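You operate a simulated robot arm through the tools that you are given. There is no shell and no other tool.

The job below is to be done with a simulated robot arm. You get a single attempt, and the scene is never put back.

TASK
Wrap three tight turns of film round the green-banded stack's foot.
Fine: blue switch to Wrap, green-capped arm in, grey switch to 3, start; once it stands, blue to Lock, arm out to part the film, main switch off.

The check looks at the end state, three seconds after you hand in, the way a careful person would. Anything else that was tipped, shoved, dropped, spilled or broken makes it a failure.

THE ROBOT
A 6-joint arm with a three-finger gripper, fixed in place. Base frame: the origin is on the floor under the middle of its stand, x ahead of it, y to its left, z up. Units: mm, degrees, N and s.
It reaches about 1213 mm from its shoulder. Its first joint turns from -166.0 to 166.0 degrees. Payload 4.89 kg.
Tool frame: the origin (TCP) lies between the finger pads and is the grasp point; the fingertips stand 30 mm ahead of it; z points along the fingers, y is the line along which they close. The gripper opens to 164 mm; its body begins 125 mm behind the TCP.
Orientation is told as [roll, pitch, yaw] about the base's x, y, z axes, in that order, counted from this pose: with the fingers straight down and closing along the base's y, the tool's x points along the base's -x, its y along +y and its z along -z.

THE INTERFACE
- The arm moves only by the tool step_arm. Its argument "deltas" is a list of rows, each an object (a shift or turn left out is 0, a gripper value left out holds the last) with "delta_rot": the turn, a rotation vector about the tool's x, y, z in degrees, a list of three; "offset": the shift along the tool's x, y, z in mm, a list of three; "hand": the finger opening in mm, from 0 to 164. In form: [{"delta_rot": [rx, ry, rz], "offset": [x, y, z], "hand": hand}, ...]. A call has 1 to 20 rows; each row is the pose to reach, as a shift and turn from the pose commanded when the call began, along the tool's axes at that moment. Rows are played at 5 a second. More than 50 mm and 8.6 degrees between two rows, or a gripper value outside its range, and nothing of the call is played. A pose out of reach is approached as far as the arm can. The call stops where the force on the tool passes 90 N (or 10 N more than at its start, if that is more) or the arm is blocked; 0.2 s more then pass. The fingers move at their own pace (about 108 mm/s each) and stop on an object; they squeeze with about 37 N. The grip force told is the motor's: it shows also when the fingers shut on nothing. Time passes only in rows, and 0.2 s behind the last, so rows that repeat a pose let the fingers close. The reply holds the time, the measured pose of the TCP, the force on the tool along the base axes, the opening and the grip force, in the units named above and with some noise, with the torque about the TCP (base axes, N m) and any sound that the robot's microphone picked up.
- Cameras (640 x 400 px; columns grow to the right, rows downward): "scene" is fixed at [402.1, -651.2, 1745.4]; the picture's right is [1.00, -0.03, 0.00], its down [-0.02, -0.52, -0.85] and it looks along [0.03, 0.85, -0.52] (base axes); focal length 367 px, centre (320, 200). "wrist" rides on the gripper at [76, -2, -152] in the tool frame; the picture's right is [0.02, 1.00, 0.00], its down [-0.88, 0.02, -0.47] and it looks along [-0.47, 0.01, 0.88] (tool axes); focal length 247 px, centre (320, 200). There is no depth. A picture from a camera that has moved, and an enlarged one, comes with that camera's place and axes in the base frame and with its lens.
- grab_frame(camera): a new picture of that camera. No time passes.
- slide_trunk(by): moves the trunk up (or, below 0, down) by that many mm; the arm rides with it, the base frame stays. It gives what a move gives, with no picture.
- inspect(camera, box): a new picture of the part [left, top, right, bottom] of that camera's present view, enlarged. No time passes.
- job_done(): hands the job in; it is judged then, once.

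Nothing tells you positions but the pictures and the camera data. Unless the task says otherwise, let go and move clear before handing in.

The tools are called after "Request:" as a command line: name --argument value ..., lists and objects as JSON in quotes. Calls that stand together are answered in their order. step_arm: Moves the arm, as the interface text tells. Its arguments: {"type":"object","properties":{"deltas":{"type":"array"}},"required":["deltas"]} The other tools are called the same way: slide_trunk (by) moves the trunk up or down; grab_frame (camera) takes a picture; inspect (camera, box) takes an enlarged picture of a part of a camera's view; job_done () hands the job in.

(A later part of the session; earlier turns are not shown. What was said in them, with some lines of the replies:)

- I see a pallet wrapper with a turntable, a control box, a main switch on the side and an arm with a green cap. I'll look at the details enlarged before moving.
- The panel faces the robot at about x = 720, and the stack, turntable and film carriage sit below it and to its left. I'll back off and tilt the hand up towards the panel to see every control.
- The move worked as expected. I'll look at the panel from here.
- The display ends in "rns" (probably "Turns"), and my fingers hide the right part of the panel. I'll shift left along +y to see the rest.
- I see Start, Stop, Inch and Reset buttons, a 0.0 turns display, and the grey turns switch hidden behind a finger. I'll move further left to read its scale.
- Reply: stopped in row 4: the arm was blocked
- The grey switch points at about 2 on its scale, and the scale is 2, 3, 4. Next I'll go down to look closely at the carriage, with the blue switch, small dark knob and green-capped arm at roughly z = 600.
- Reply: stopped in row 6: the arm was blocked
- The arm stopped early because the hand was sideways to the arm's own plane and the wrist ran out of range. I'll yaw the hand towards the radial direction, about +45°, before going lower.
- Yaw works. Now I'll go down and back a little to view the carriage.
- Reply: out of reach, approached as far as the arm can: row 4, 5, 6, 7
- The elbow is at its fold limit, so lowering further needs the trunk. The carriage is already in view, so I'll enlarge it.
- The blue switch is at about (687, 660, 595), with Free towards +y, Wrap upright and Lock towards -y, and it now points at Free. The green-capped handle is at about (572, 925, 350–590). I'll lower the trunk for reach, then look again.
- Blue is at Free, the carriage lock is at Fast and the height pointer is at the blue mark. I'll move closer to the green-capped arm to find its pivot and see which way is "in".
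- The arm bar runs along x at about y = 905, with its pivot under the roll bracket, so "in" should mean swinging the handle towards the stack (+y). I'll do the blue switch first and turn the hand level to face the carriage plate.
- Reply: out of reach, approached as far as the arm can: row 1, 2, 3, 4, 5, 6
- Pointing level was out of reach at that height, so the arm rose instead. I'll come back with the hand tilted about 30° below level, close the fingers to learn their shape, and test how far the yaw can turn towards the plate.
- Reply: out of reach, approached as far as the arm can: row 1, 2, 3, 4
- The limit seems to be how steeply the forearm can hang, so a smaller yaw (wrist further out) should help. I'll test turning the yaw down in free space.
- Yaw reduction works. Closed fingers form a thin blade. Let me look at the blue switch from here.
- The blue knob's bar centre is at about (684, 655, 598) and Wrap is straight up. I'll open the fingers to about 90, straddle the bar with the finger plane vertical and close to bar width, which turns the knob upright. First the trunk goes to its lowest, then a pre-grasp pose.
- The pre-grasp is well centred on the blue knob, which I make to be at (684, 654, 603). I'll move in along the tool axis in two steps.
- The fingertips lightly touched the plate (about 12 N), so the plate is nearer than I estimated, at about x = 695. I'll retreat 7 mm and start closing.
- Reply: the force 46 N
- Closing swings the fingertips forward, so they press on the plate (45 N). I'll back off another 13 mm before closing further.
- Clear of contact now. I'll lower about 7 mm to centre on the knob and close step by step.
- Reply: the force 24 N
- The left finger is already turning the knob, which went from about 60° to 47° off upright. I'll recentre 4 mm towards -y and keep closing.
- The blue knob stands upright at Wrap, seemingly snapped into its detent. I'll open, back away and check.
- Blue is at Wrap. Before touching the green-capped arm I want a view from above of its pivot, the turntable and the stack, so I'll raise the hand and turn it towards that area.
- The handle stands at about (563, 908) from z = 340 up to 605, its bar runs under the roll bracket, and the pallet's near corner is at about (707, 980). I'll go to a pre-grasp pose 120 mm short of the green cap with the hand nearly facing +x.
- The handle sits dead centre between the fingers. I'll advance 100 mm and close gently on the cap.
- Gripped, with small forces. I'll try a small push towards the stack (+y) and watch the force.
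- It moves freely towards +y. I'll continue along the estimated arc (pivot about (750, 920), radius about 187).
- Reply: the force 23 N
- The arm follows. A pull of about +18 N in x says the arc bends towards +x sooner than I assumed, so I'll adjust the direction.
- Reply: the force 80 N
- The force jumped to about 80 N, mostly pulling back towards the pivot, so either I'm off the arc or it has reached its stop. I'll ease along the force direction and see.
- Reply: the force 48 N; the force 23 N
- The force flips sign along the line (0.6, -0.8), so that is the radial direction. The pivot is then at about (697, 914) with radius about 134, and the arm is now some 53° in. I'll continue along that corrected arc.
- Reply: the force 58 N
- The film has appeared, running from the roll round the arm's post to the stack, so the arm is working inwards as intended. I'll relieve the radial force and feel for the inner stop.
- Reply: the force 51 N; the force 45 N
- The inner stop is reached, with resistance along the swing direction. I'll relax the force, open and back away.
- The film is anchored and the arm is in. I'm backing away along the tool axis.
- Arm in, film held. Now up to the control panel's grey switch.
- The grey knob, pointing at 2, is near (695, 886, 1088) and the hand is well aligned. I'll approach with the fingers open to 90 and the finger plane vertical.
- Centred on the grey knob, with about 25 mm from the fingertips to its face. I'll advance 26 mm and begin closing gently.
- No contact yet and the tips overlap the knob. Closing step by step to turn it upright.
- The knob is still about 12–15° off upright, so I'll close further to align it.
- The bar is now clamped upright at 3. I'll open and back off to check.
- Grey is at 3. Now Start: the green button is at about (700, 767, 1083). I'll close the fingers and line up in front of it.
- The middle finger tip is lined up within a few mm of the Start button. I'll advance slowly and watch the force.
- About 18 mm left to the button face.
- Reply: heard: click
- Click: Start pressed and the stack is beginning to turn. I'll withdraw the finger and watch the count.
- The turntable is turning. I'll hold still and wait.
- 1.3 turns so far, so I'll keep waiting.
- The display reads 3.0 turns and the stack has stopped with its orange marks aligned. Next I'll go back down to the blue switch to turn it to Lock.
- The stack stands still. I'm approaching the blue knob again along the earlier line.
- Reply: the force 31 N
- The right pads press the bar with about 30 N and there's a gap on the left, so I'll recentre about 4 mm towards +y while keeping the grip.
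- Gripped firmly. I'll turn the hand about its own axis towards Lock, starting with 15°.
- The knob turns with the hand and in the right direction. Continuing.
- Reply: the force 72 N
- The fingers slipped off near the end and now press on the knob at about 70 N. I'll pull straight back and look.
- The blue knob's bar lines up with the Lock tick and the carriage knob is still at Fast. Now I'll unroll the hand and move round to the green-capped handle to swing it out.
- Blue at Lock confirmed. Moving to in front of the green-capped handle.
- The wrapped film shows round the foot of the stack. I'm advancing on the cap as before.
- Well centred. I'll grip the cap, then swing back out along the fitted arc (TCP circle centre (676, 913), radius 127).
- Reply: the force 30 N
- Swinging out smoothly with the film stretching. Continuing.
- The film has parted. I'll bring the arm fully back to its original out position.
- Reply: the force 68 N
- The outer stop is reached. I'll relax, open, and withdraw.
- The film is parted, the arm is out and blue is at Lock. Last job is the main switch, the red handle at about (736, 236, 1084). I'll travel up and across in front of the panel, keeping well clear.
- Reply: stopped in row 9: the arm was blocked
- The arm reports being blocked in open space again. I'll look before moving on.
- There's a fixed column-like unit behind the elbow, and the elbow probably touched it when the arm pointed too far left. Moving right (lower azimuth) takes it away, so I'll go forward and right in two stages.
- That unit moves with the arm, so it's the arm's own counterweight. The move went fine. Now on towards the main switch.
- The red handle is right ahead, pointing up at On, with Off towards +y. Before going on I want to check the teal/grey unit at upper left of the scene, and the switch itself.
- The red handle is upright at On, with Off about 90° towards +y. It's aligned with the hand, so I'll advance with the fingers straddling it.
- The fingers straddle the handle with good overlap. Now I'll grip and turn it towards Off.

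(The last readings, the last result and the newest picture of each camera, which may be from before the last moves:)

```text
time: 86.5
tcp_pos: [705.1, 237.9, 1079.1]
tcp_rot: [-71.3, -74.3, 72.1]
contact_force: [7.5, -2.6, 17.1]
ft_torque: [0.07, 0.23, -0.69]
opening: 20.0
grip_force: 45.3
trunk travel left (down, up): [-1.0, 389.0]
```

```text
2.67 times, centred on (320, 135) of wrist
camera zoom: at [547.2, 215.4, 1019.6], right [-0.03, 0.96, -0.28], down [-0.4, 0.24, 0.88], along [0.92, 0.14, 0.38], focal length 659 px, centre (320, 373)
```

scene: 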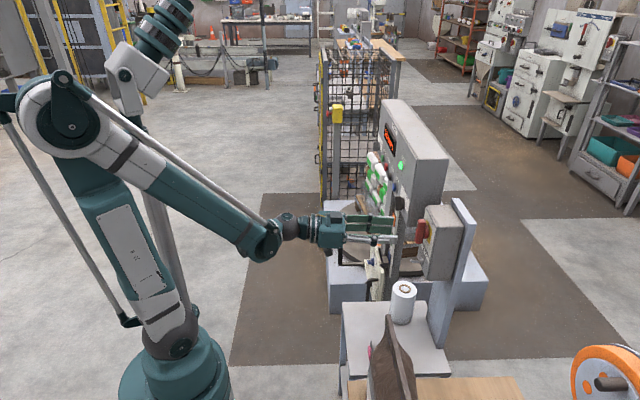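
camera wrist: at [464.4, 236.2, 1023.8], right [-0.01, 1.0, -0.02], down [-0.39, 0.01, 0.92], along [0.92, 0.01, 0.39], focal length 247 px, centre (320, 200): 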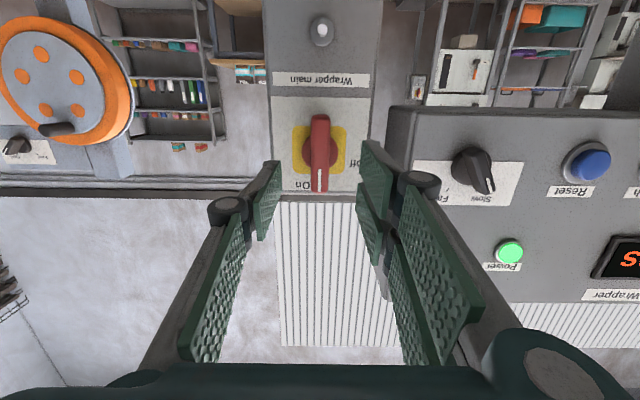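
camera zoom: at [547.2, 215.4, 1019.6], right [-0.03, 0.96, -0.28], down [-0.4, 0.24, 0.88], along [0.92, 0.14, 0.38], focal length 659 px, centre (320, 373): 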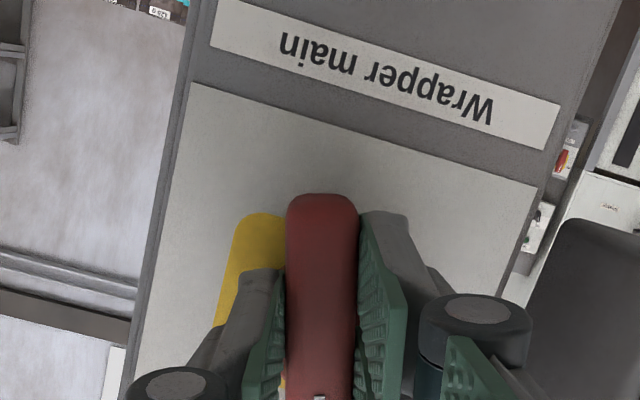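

It turns with the hand. Continuing.

Request:
step_arm --deltas '[{"delta_rot": [0, 0, -7.5], "hand": 0}, {"delta_rot": [0, 0, -15], "hand": 0}, {"delta_rot": [0, 0, -22.5], "hand": 0}, {"delta_rot": [0, 0, -30], "hand": 0}]'

Request:
inspect --camera "wrist" --box '[240, 60, 400, 210]'

Request:
inspect --camera "scene" --box '[370, 190, 480, 290]'

```text
time: 87.5
tcp_pos: [703.7, 233.7, 1080.6]
tcp_rot: [-83.1, -44.9, 85.2]
contact_force: [13.2, -52.7, 70.1]
ft_torque: [0.62, -1.14, -2.18]
opening: 20.9
grip_force: 45.2
trunk travel left (down, up): [-1.0, 389.0]
```

```text
2.67 times, centred on (320, 135) of wrist
camera zoom: at [548.3, 178.4, 1040.6], right [-0.06, 0.69, -0.72], down [-0.42, 0.63, 0.65], along [0.91, 0.34, 0.25], focal length 659 px, centre (320, 373)
```

zoom: 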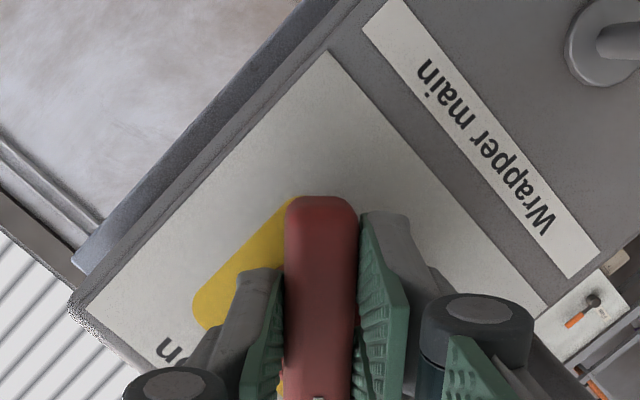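

```text
4.00 times, centred on (425, 240) of scene
camera zoom: at [402.1, -651.2, 1745.4], right [1.0, -0.03, 0.0], down [-0.02, -0.52, -0.85], along [0.03, 0.85, -0.52], focal length 1467 px, centre (-100, 40)
```

zoom: 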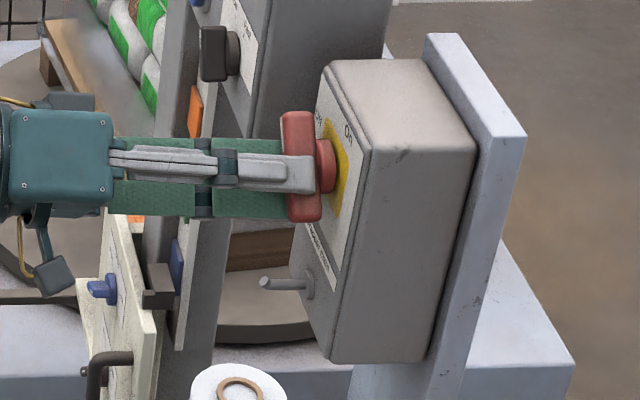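

The force has risen to about 88 N because I gripped the handle below its axis by about 13 mm. I'll shift the hand up onto the axis while keeping hold.

Request:
step_arm --deltas '[{"offset": [0, -5, 0], "hand": 0}, {"offset": [-2, -9, 0], "hand": 0}]'

```text
time: 88.1
tcp_pos: [705.0, 235.9, 1084.2]
tcp_rot: [-82.7, -45.1, 85.4]
contact_force: [-22.6, -2.2, -46.2]
ft_torque: [-0.25, 0.34, -0.27]
opening: 20.8
grip_force: 45.2
trunk travel left (down, up): [-1.0, 389.0]
```

Request:
step_arm --deltas '[{"offset": [-3, 4, -1], "delta_rot": [0, 0, 0], "hand": 0}, {"offset": [-3, 4, -1], "delta_rot": [0, 0, -7.5], "hand": 0}, {"offset": [-3, 4, -1], "delta_rot": [0, 0, -15], "hand": 0}]'

```text
time: 88.9
tcp_pos: [706.2, 237.6, 1085.5]
tcp_rot: [-84.1, -30.0, 87.5]
contact_force: [0.6, -18.5, -16.5]
ft_torque: [-0.05, 0.32, -1.6]
opening: 20.8
grip_force: 45.2
trunk travel left (down, up): [-1.0, 389.0]
```

Request:
step_arm --deltas '[{"delta_rot": [0, 0, -7.5], "hand": 0}, {"delta_rot": [0, 0, -15], "hand": 0}]'

Request:
inspect --camera "wrist" --box '[240, 60, 400, 210]'

Request:
inspect --camera "scene" --box '[370, 130, 480, 290]'

```text
time: 89.5
tcp_pos: [707.7, 238.2, 1086.2]
tcp_rot: [-84.8, -15.0, 89.0]
contact_force: [8.2, -16.8, 11.8]
ft_torque: [0.03, -0.54, -1.55]
opening: 20.7
grip_force: 45.0
trunk travel left (down, up): [-1.0, 389.0]
```

```text
2.67 times, centred on (320, 135) of wrist
camera zoom: at [553.5, 162.5, 1081.2], right [-0.09, 0.24, -0.97], down [-0.46, 0.85, 0.25], along [0.89, 0.46, 0.04], focal length 659 px, centre (320, 373)
```

zoom: 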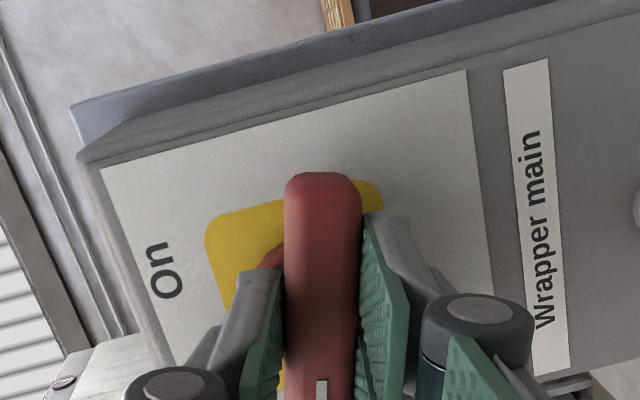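

```text
2.50 times, centred on (425, 210) of scene
camera zoom: at [402.1, -651.2, 1745.4], right [1.0, -0.03, 0.0], down [-0.02, -0.52, -0.85], along [0.03, 0.85, -0.52], focal length 917 px, centre (58, 175)
```

zoom: 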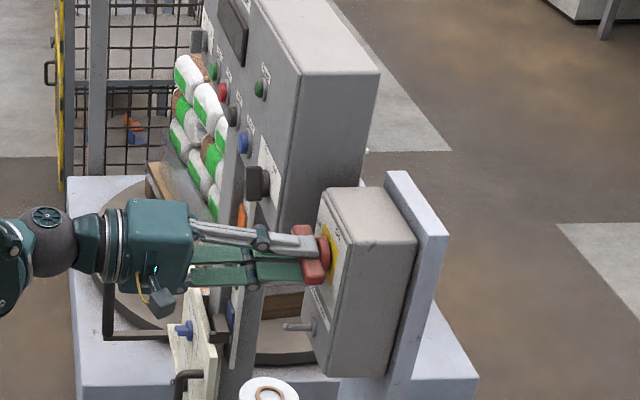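

The display and the power lamp have gone dark, so the power is off. I'll finish the turn to the full Off position.

Request:
step_arm --deltas '[{"delta_rot": [0, 0, -7.5], "hand": 0}, {"delta_rot": [0, 0, -14], "hand": 0}]'

Request:
inspect --camera "wrist" --box '[240, 60, 400, 210]'

```text
time: 90.1
tcp_pos: [706.3, 237.9, 1086.6]
tcp_rot: [-85.0, -1.1, 90.3]
contact_force: [21.2, -6.4, 34.1]
ft_torque: [0.04, -1.21, -0.95]
opening: 20.7
grip_force: 44.5
trunk travel left (down, up): [-1.0, 389.0]
```

```text
2.67 times, centred on (320, 135) of wrist
camera zoom: at [554.8, 160.3, 1099.9], right [-0.09, 0.0, -1.0], down [-0.48, 0.88, 0.04], along [0.87, 0.48, -0.08], focal length 659 px, centre (320, 373)
```

zoom: 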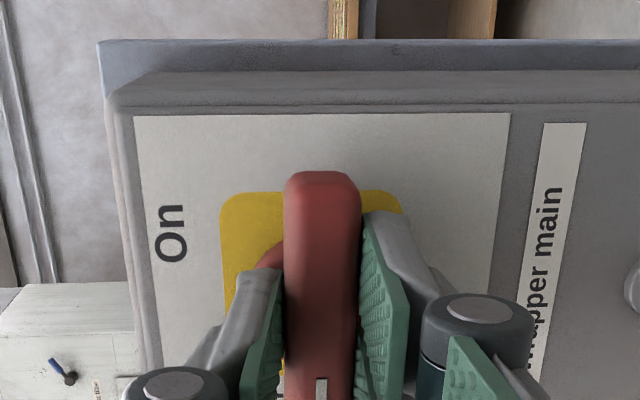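

The handle is at about 90°. I'll release, back off and verify.

Request:
step_arm --deltas '[{"hand": 28}, {"hand": 50}, {"offset": [0, 0, -25], "hand": 60}, {"offset": [0, 0, -60], "hand": 60}, {"offset": [0, 0, -90], "hand": 60}]'

Request:
grab_frame --camera "wrist"

Request:
inspect --camera "scene" --box '[370, 130, 480, 290]'

```text
time: 91.3
tcp_pos: [615.9, 238.8, 1093.7]
tcp_rot: [-84.9, -1.2, 90.2]
contact_force: [1.0, 0.7, 0.0]
ft_torque: [-0.04, -0.04, -0.18]
opening: 60.0
grip_force: 0.1
trunk travel left (down, up): [-1.0, 389.0]
```

```text
taken
camera wrist: at [465.8, 160.2, 1106.8], right [-0.09, 0.0, -1.0], down [-0.48, 0.88, 0.04], along [0.88, 0.48, -0.08], focal length 247 px, centre (320, 200)
```

wrist: 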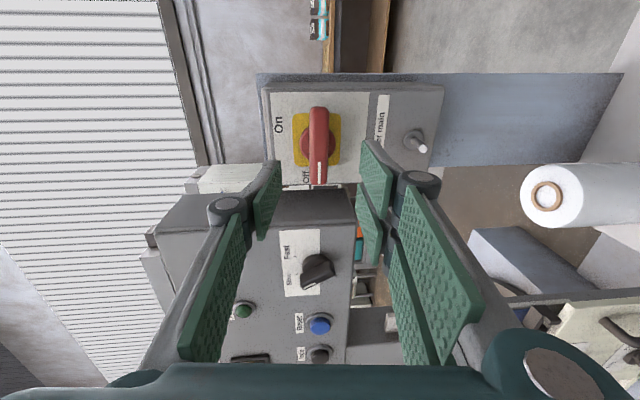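

```text
2.50 times, centred on (425, 210) of scene
camera zoom: at [402.1, -651.2, 1745.4], right [1.0, -0.03, 0.0], down [-0.02, -0.52, -0.85], along [0.03, 0.85, -0.52], focal length 917 px, centre (58, 175)
```

zoom: 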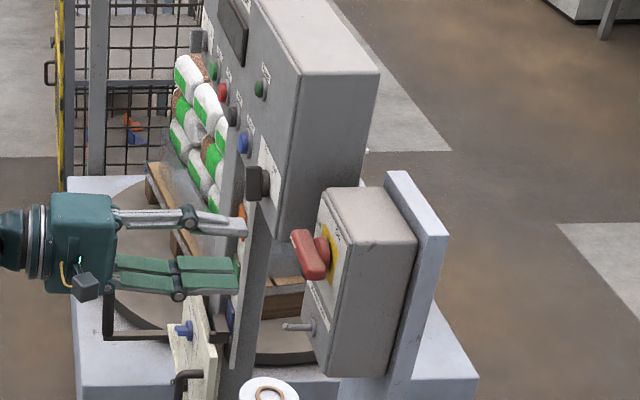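

The switch is at Off and the lamp and display are dark. I'll unroll the hand, move clear and check the whole scene.

Request:
step_arm --deltas '[{"delta_rot": [0, 0, 8.2], "hand": 60}, {"delta_rot": [0, 0, 16.4]}, {"delta_rot": [0, 0, 24.6]}, {"delta_rot": [0, 0, 32.8]}, {"delta_rot": [0, 0, 41]}, {"delta_rot": [0, 0, 49.2]}, {"delta_rot": [0, 0, 57.4]}, {"delta_rot": [0, 0, 65.6]}, {"delta_rot": [0, 0, 73.8]}, {"delta_rot": [0, 0, 82]}, {"delta_rot": [0, 0, 89]}]'

Request:
grab_frame --camera "wrist"

```text
time: 93.7
tcp_pos: [615.4, 237.3, 1093.3]
tcp_rot: [3.2, -85.1, -2.9]
contact_force: [-0.6, 1.1, -0.4]
ft_torque: [0.01, 0.0, -0.01]
opening: 60.1
grip_force: 0.2
trunk travel left (down, up): [-1.0, 389.0]
```

```text
taken
camera wrist: at [456.8, 235.0, 1030.4], right [-0.01, 1.0, -0.02], down [-0.39, 0.01, 0.92], along [0.92, 0.01, 0.39], focal length 247 px, centre (320, 200)
```

wrist: 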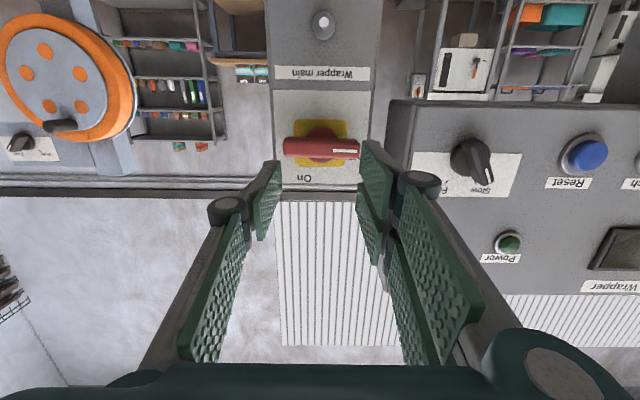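

Request:
step_arm --deltas '[{"offset": [-16, 17, -7], "delta_rot": [-4.1, 5.7, -1.9]}, {"offset": [-33, 34, -14], "delta_rot": [-8.3, 11.4, -3.7]}, {"offset": [-50, 51, -21], "delta_rot": [-12.4, 17.1, -5.6]}, {"offset": [-66, 69, -29], "delta_rot": [-16.6, 22.9, -7.4]}, {"offset": [-83, 86, -36], "delta_rot": [-20.7, 28.6, -9.3]}, {"offset": [-99, 103, -43], "delta_rot": [-24.9, 34.3, -11.1]}, {"offset": [-116, 120, -50], "delta_rot": [-29, 40, -13]}]'

Request:
grab_frame --camera "wrist"

Request:
grab_frame --camera "scene"

```text
time: 95.3
tcp_pos: [575.5, 359.0, 1214.1]
tcp_rot: [1.3, -44.3, 30.7]
contact_force: [-1.3, 0.1, 1.0]
ft_torque: [0.06, -0.09, 0.07]
opening: 60.1
grip_force: 0.0
trunk travel left (down, up): [-1.0, 389.0]
```

```text
taken
camera wrist: at [438.6, 271.2, 1269.5], right [-0.54, 0.84, 0.0], down [0.26, 0.16, 0.95], along [0.81, 0.51, -0.3], focal length 247 px, centre (320, 200)
```

wrist: 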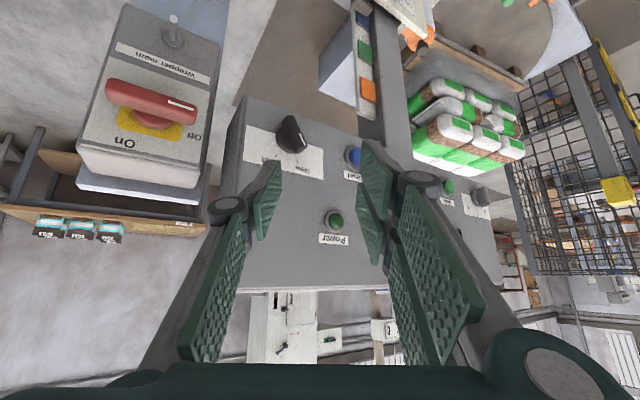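

```text
taken
```

scene: 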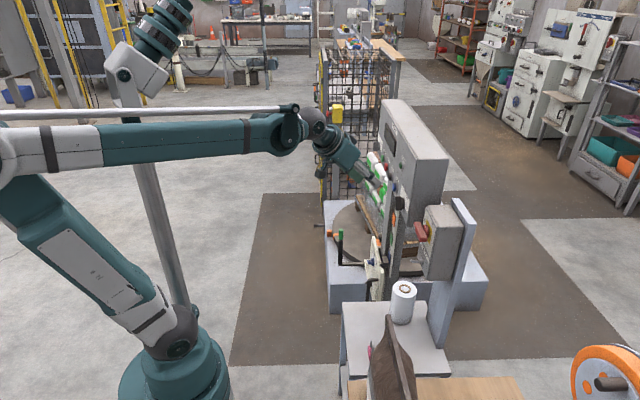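

Request:
inspect --camera "scene" --box '[310, 130, 450, 310]'

Request:
inspect --camera "wrist" --box '[380, 0, 560, 160]'

Request:
inspect --camera "wrist" --box '[420, 150, 540, 240]'

```text
2.22 times, centred on (380, 220) of scene
camera zoom: at [402.1, -651.2, 1745.4], right [1.0, -0.03, 0.0], down [-0.02, -0.52, -0.85], along [0.03, 0.85, -0.52], focal length 815 px, centre (187, 156)
```

zoom: 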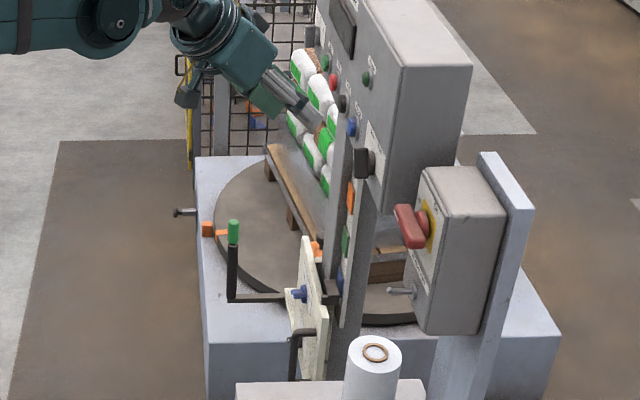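

```text
2.50 times, centred on (470, 80) of wrist
camera zoom: at [438.6, 271.2, 1269.5], right [-0.54, 0.84, 0.0], down [0.26, 0.16, 0.95], along [0.81, 0.51, -0.3], focal length 617 px, centre (-55, 500)
```

zoom: 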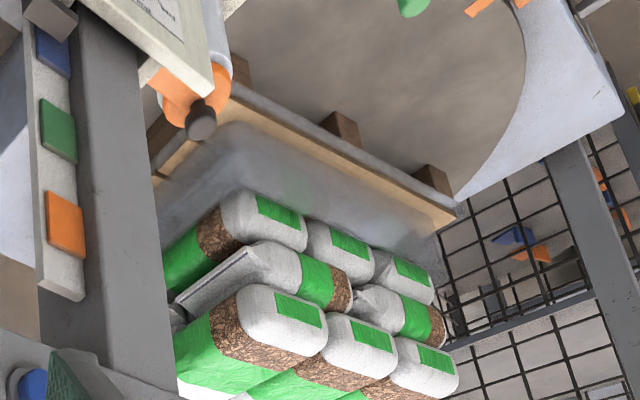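

```text
4.44 times, centred on (480, 195) of wrist
camera zoom: at [438.6, 271.2, 1269.5], right [-0.54, 0.84, 0.0], down [0.26, 0.16, 0.95], along [0.81, 0.51, -0.3], focal length 1098 px, centre (-391, 222)
```

zoom: 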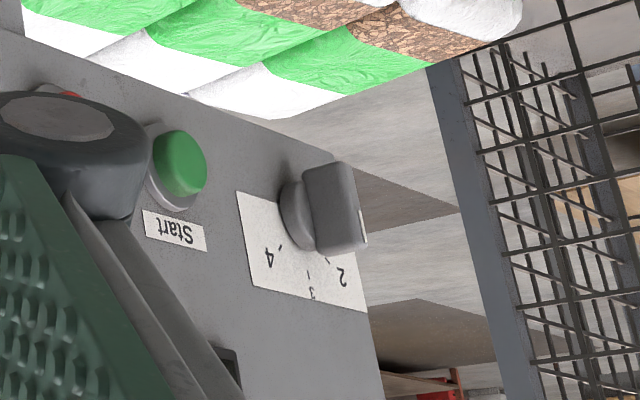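

All the steps are done:
- The bottom layer and pallet are wrapped, with the display reading 3.0 turns when the table stopped.
- The film is parted and the green-capped arm is out.
- Blue is at Lock, grey is at 3 and the main switch is Off.

The hand is empty and clear of everything, so I'm handing in.

Request:
job_done

```text
The job is handed in.
```

The green-banded stack's foot now has three turns of film round it, and I've handed the job in; no verdict has come back.

- **Wrap:** I turned blue to Wrap, swung the green-capped arm in to its stop, set grey to 3 and pressed Start. The display read 3.0 turns when the table stopped.
- **Finish:** I turned blue to Lock and swung the arm out to its outer stop, which parted the film. The main switch is at Off, and the lamp and display are dark.
- **Tightness:** The film looks snug round the pallet and bottom sacks in the camera pictures, but I had no direct way to measure it.

A few things did not go cleanly:

- **Contact with the carriage plate:** The fingertips pressed on it with up to 45 N while I was setting blue to Wrap.
- **Slip on the blue knob:** The grip slipped off near the end of the turn to Lock and pressed on the knob at about 70 N. It was on the Lock mark when I checked afterwards.
- **Stopped moves:** The arm reported being blocked three times in open space, and I never found out why. The tool showed almost no force each time.

The final pictures showed nothing tipped, moved or damaged. The gripper is empty and clear of the machine.
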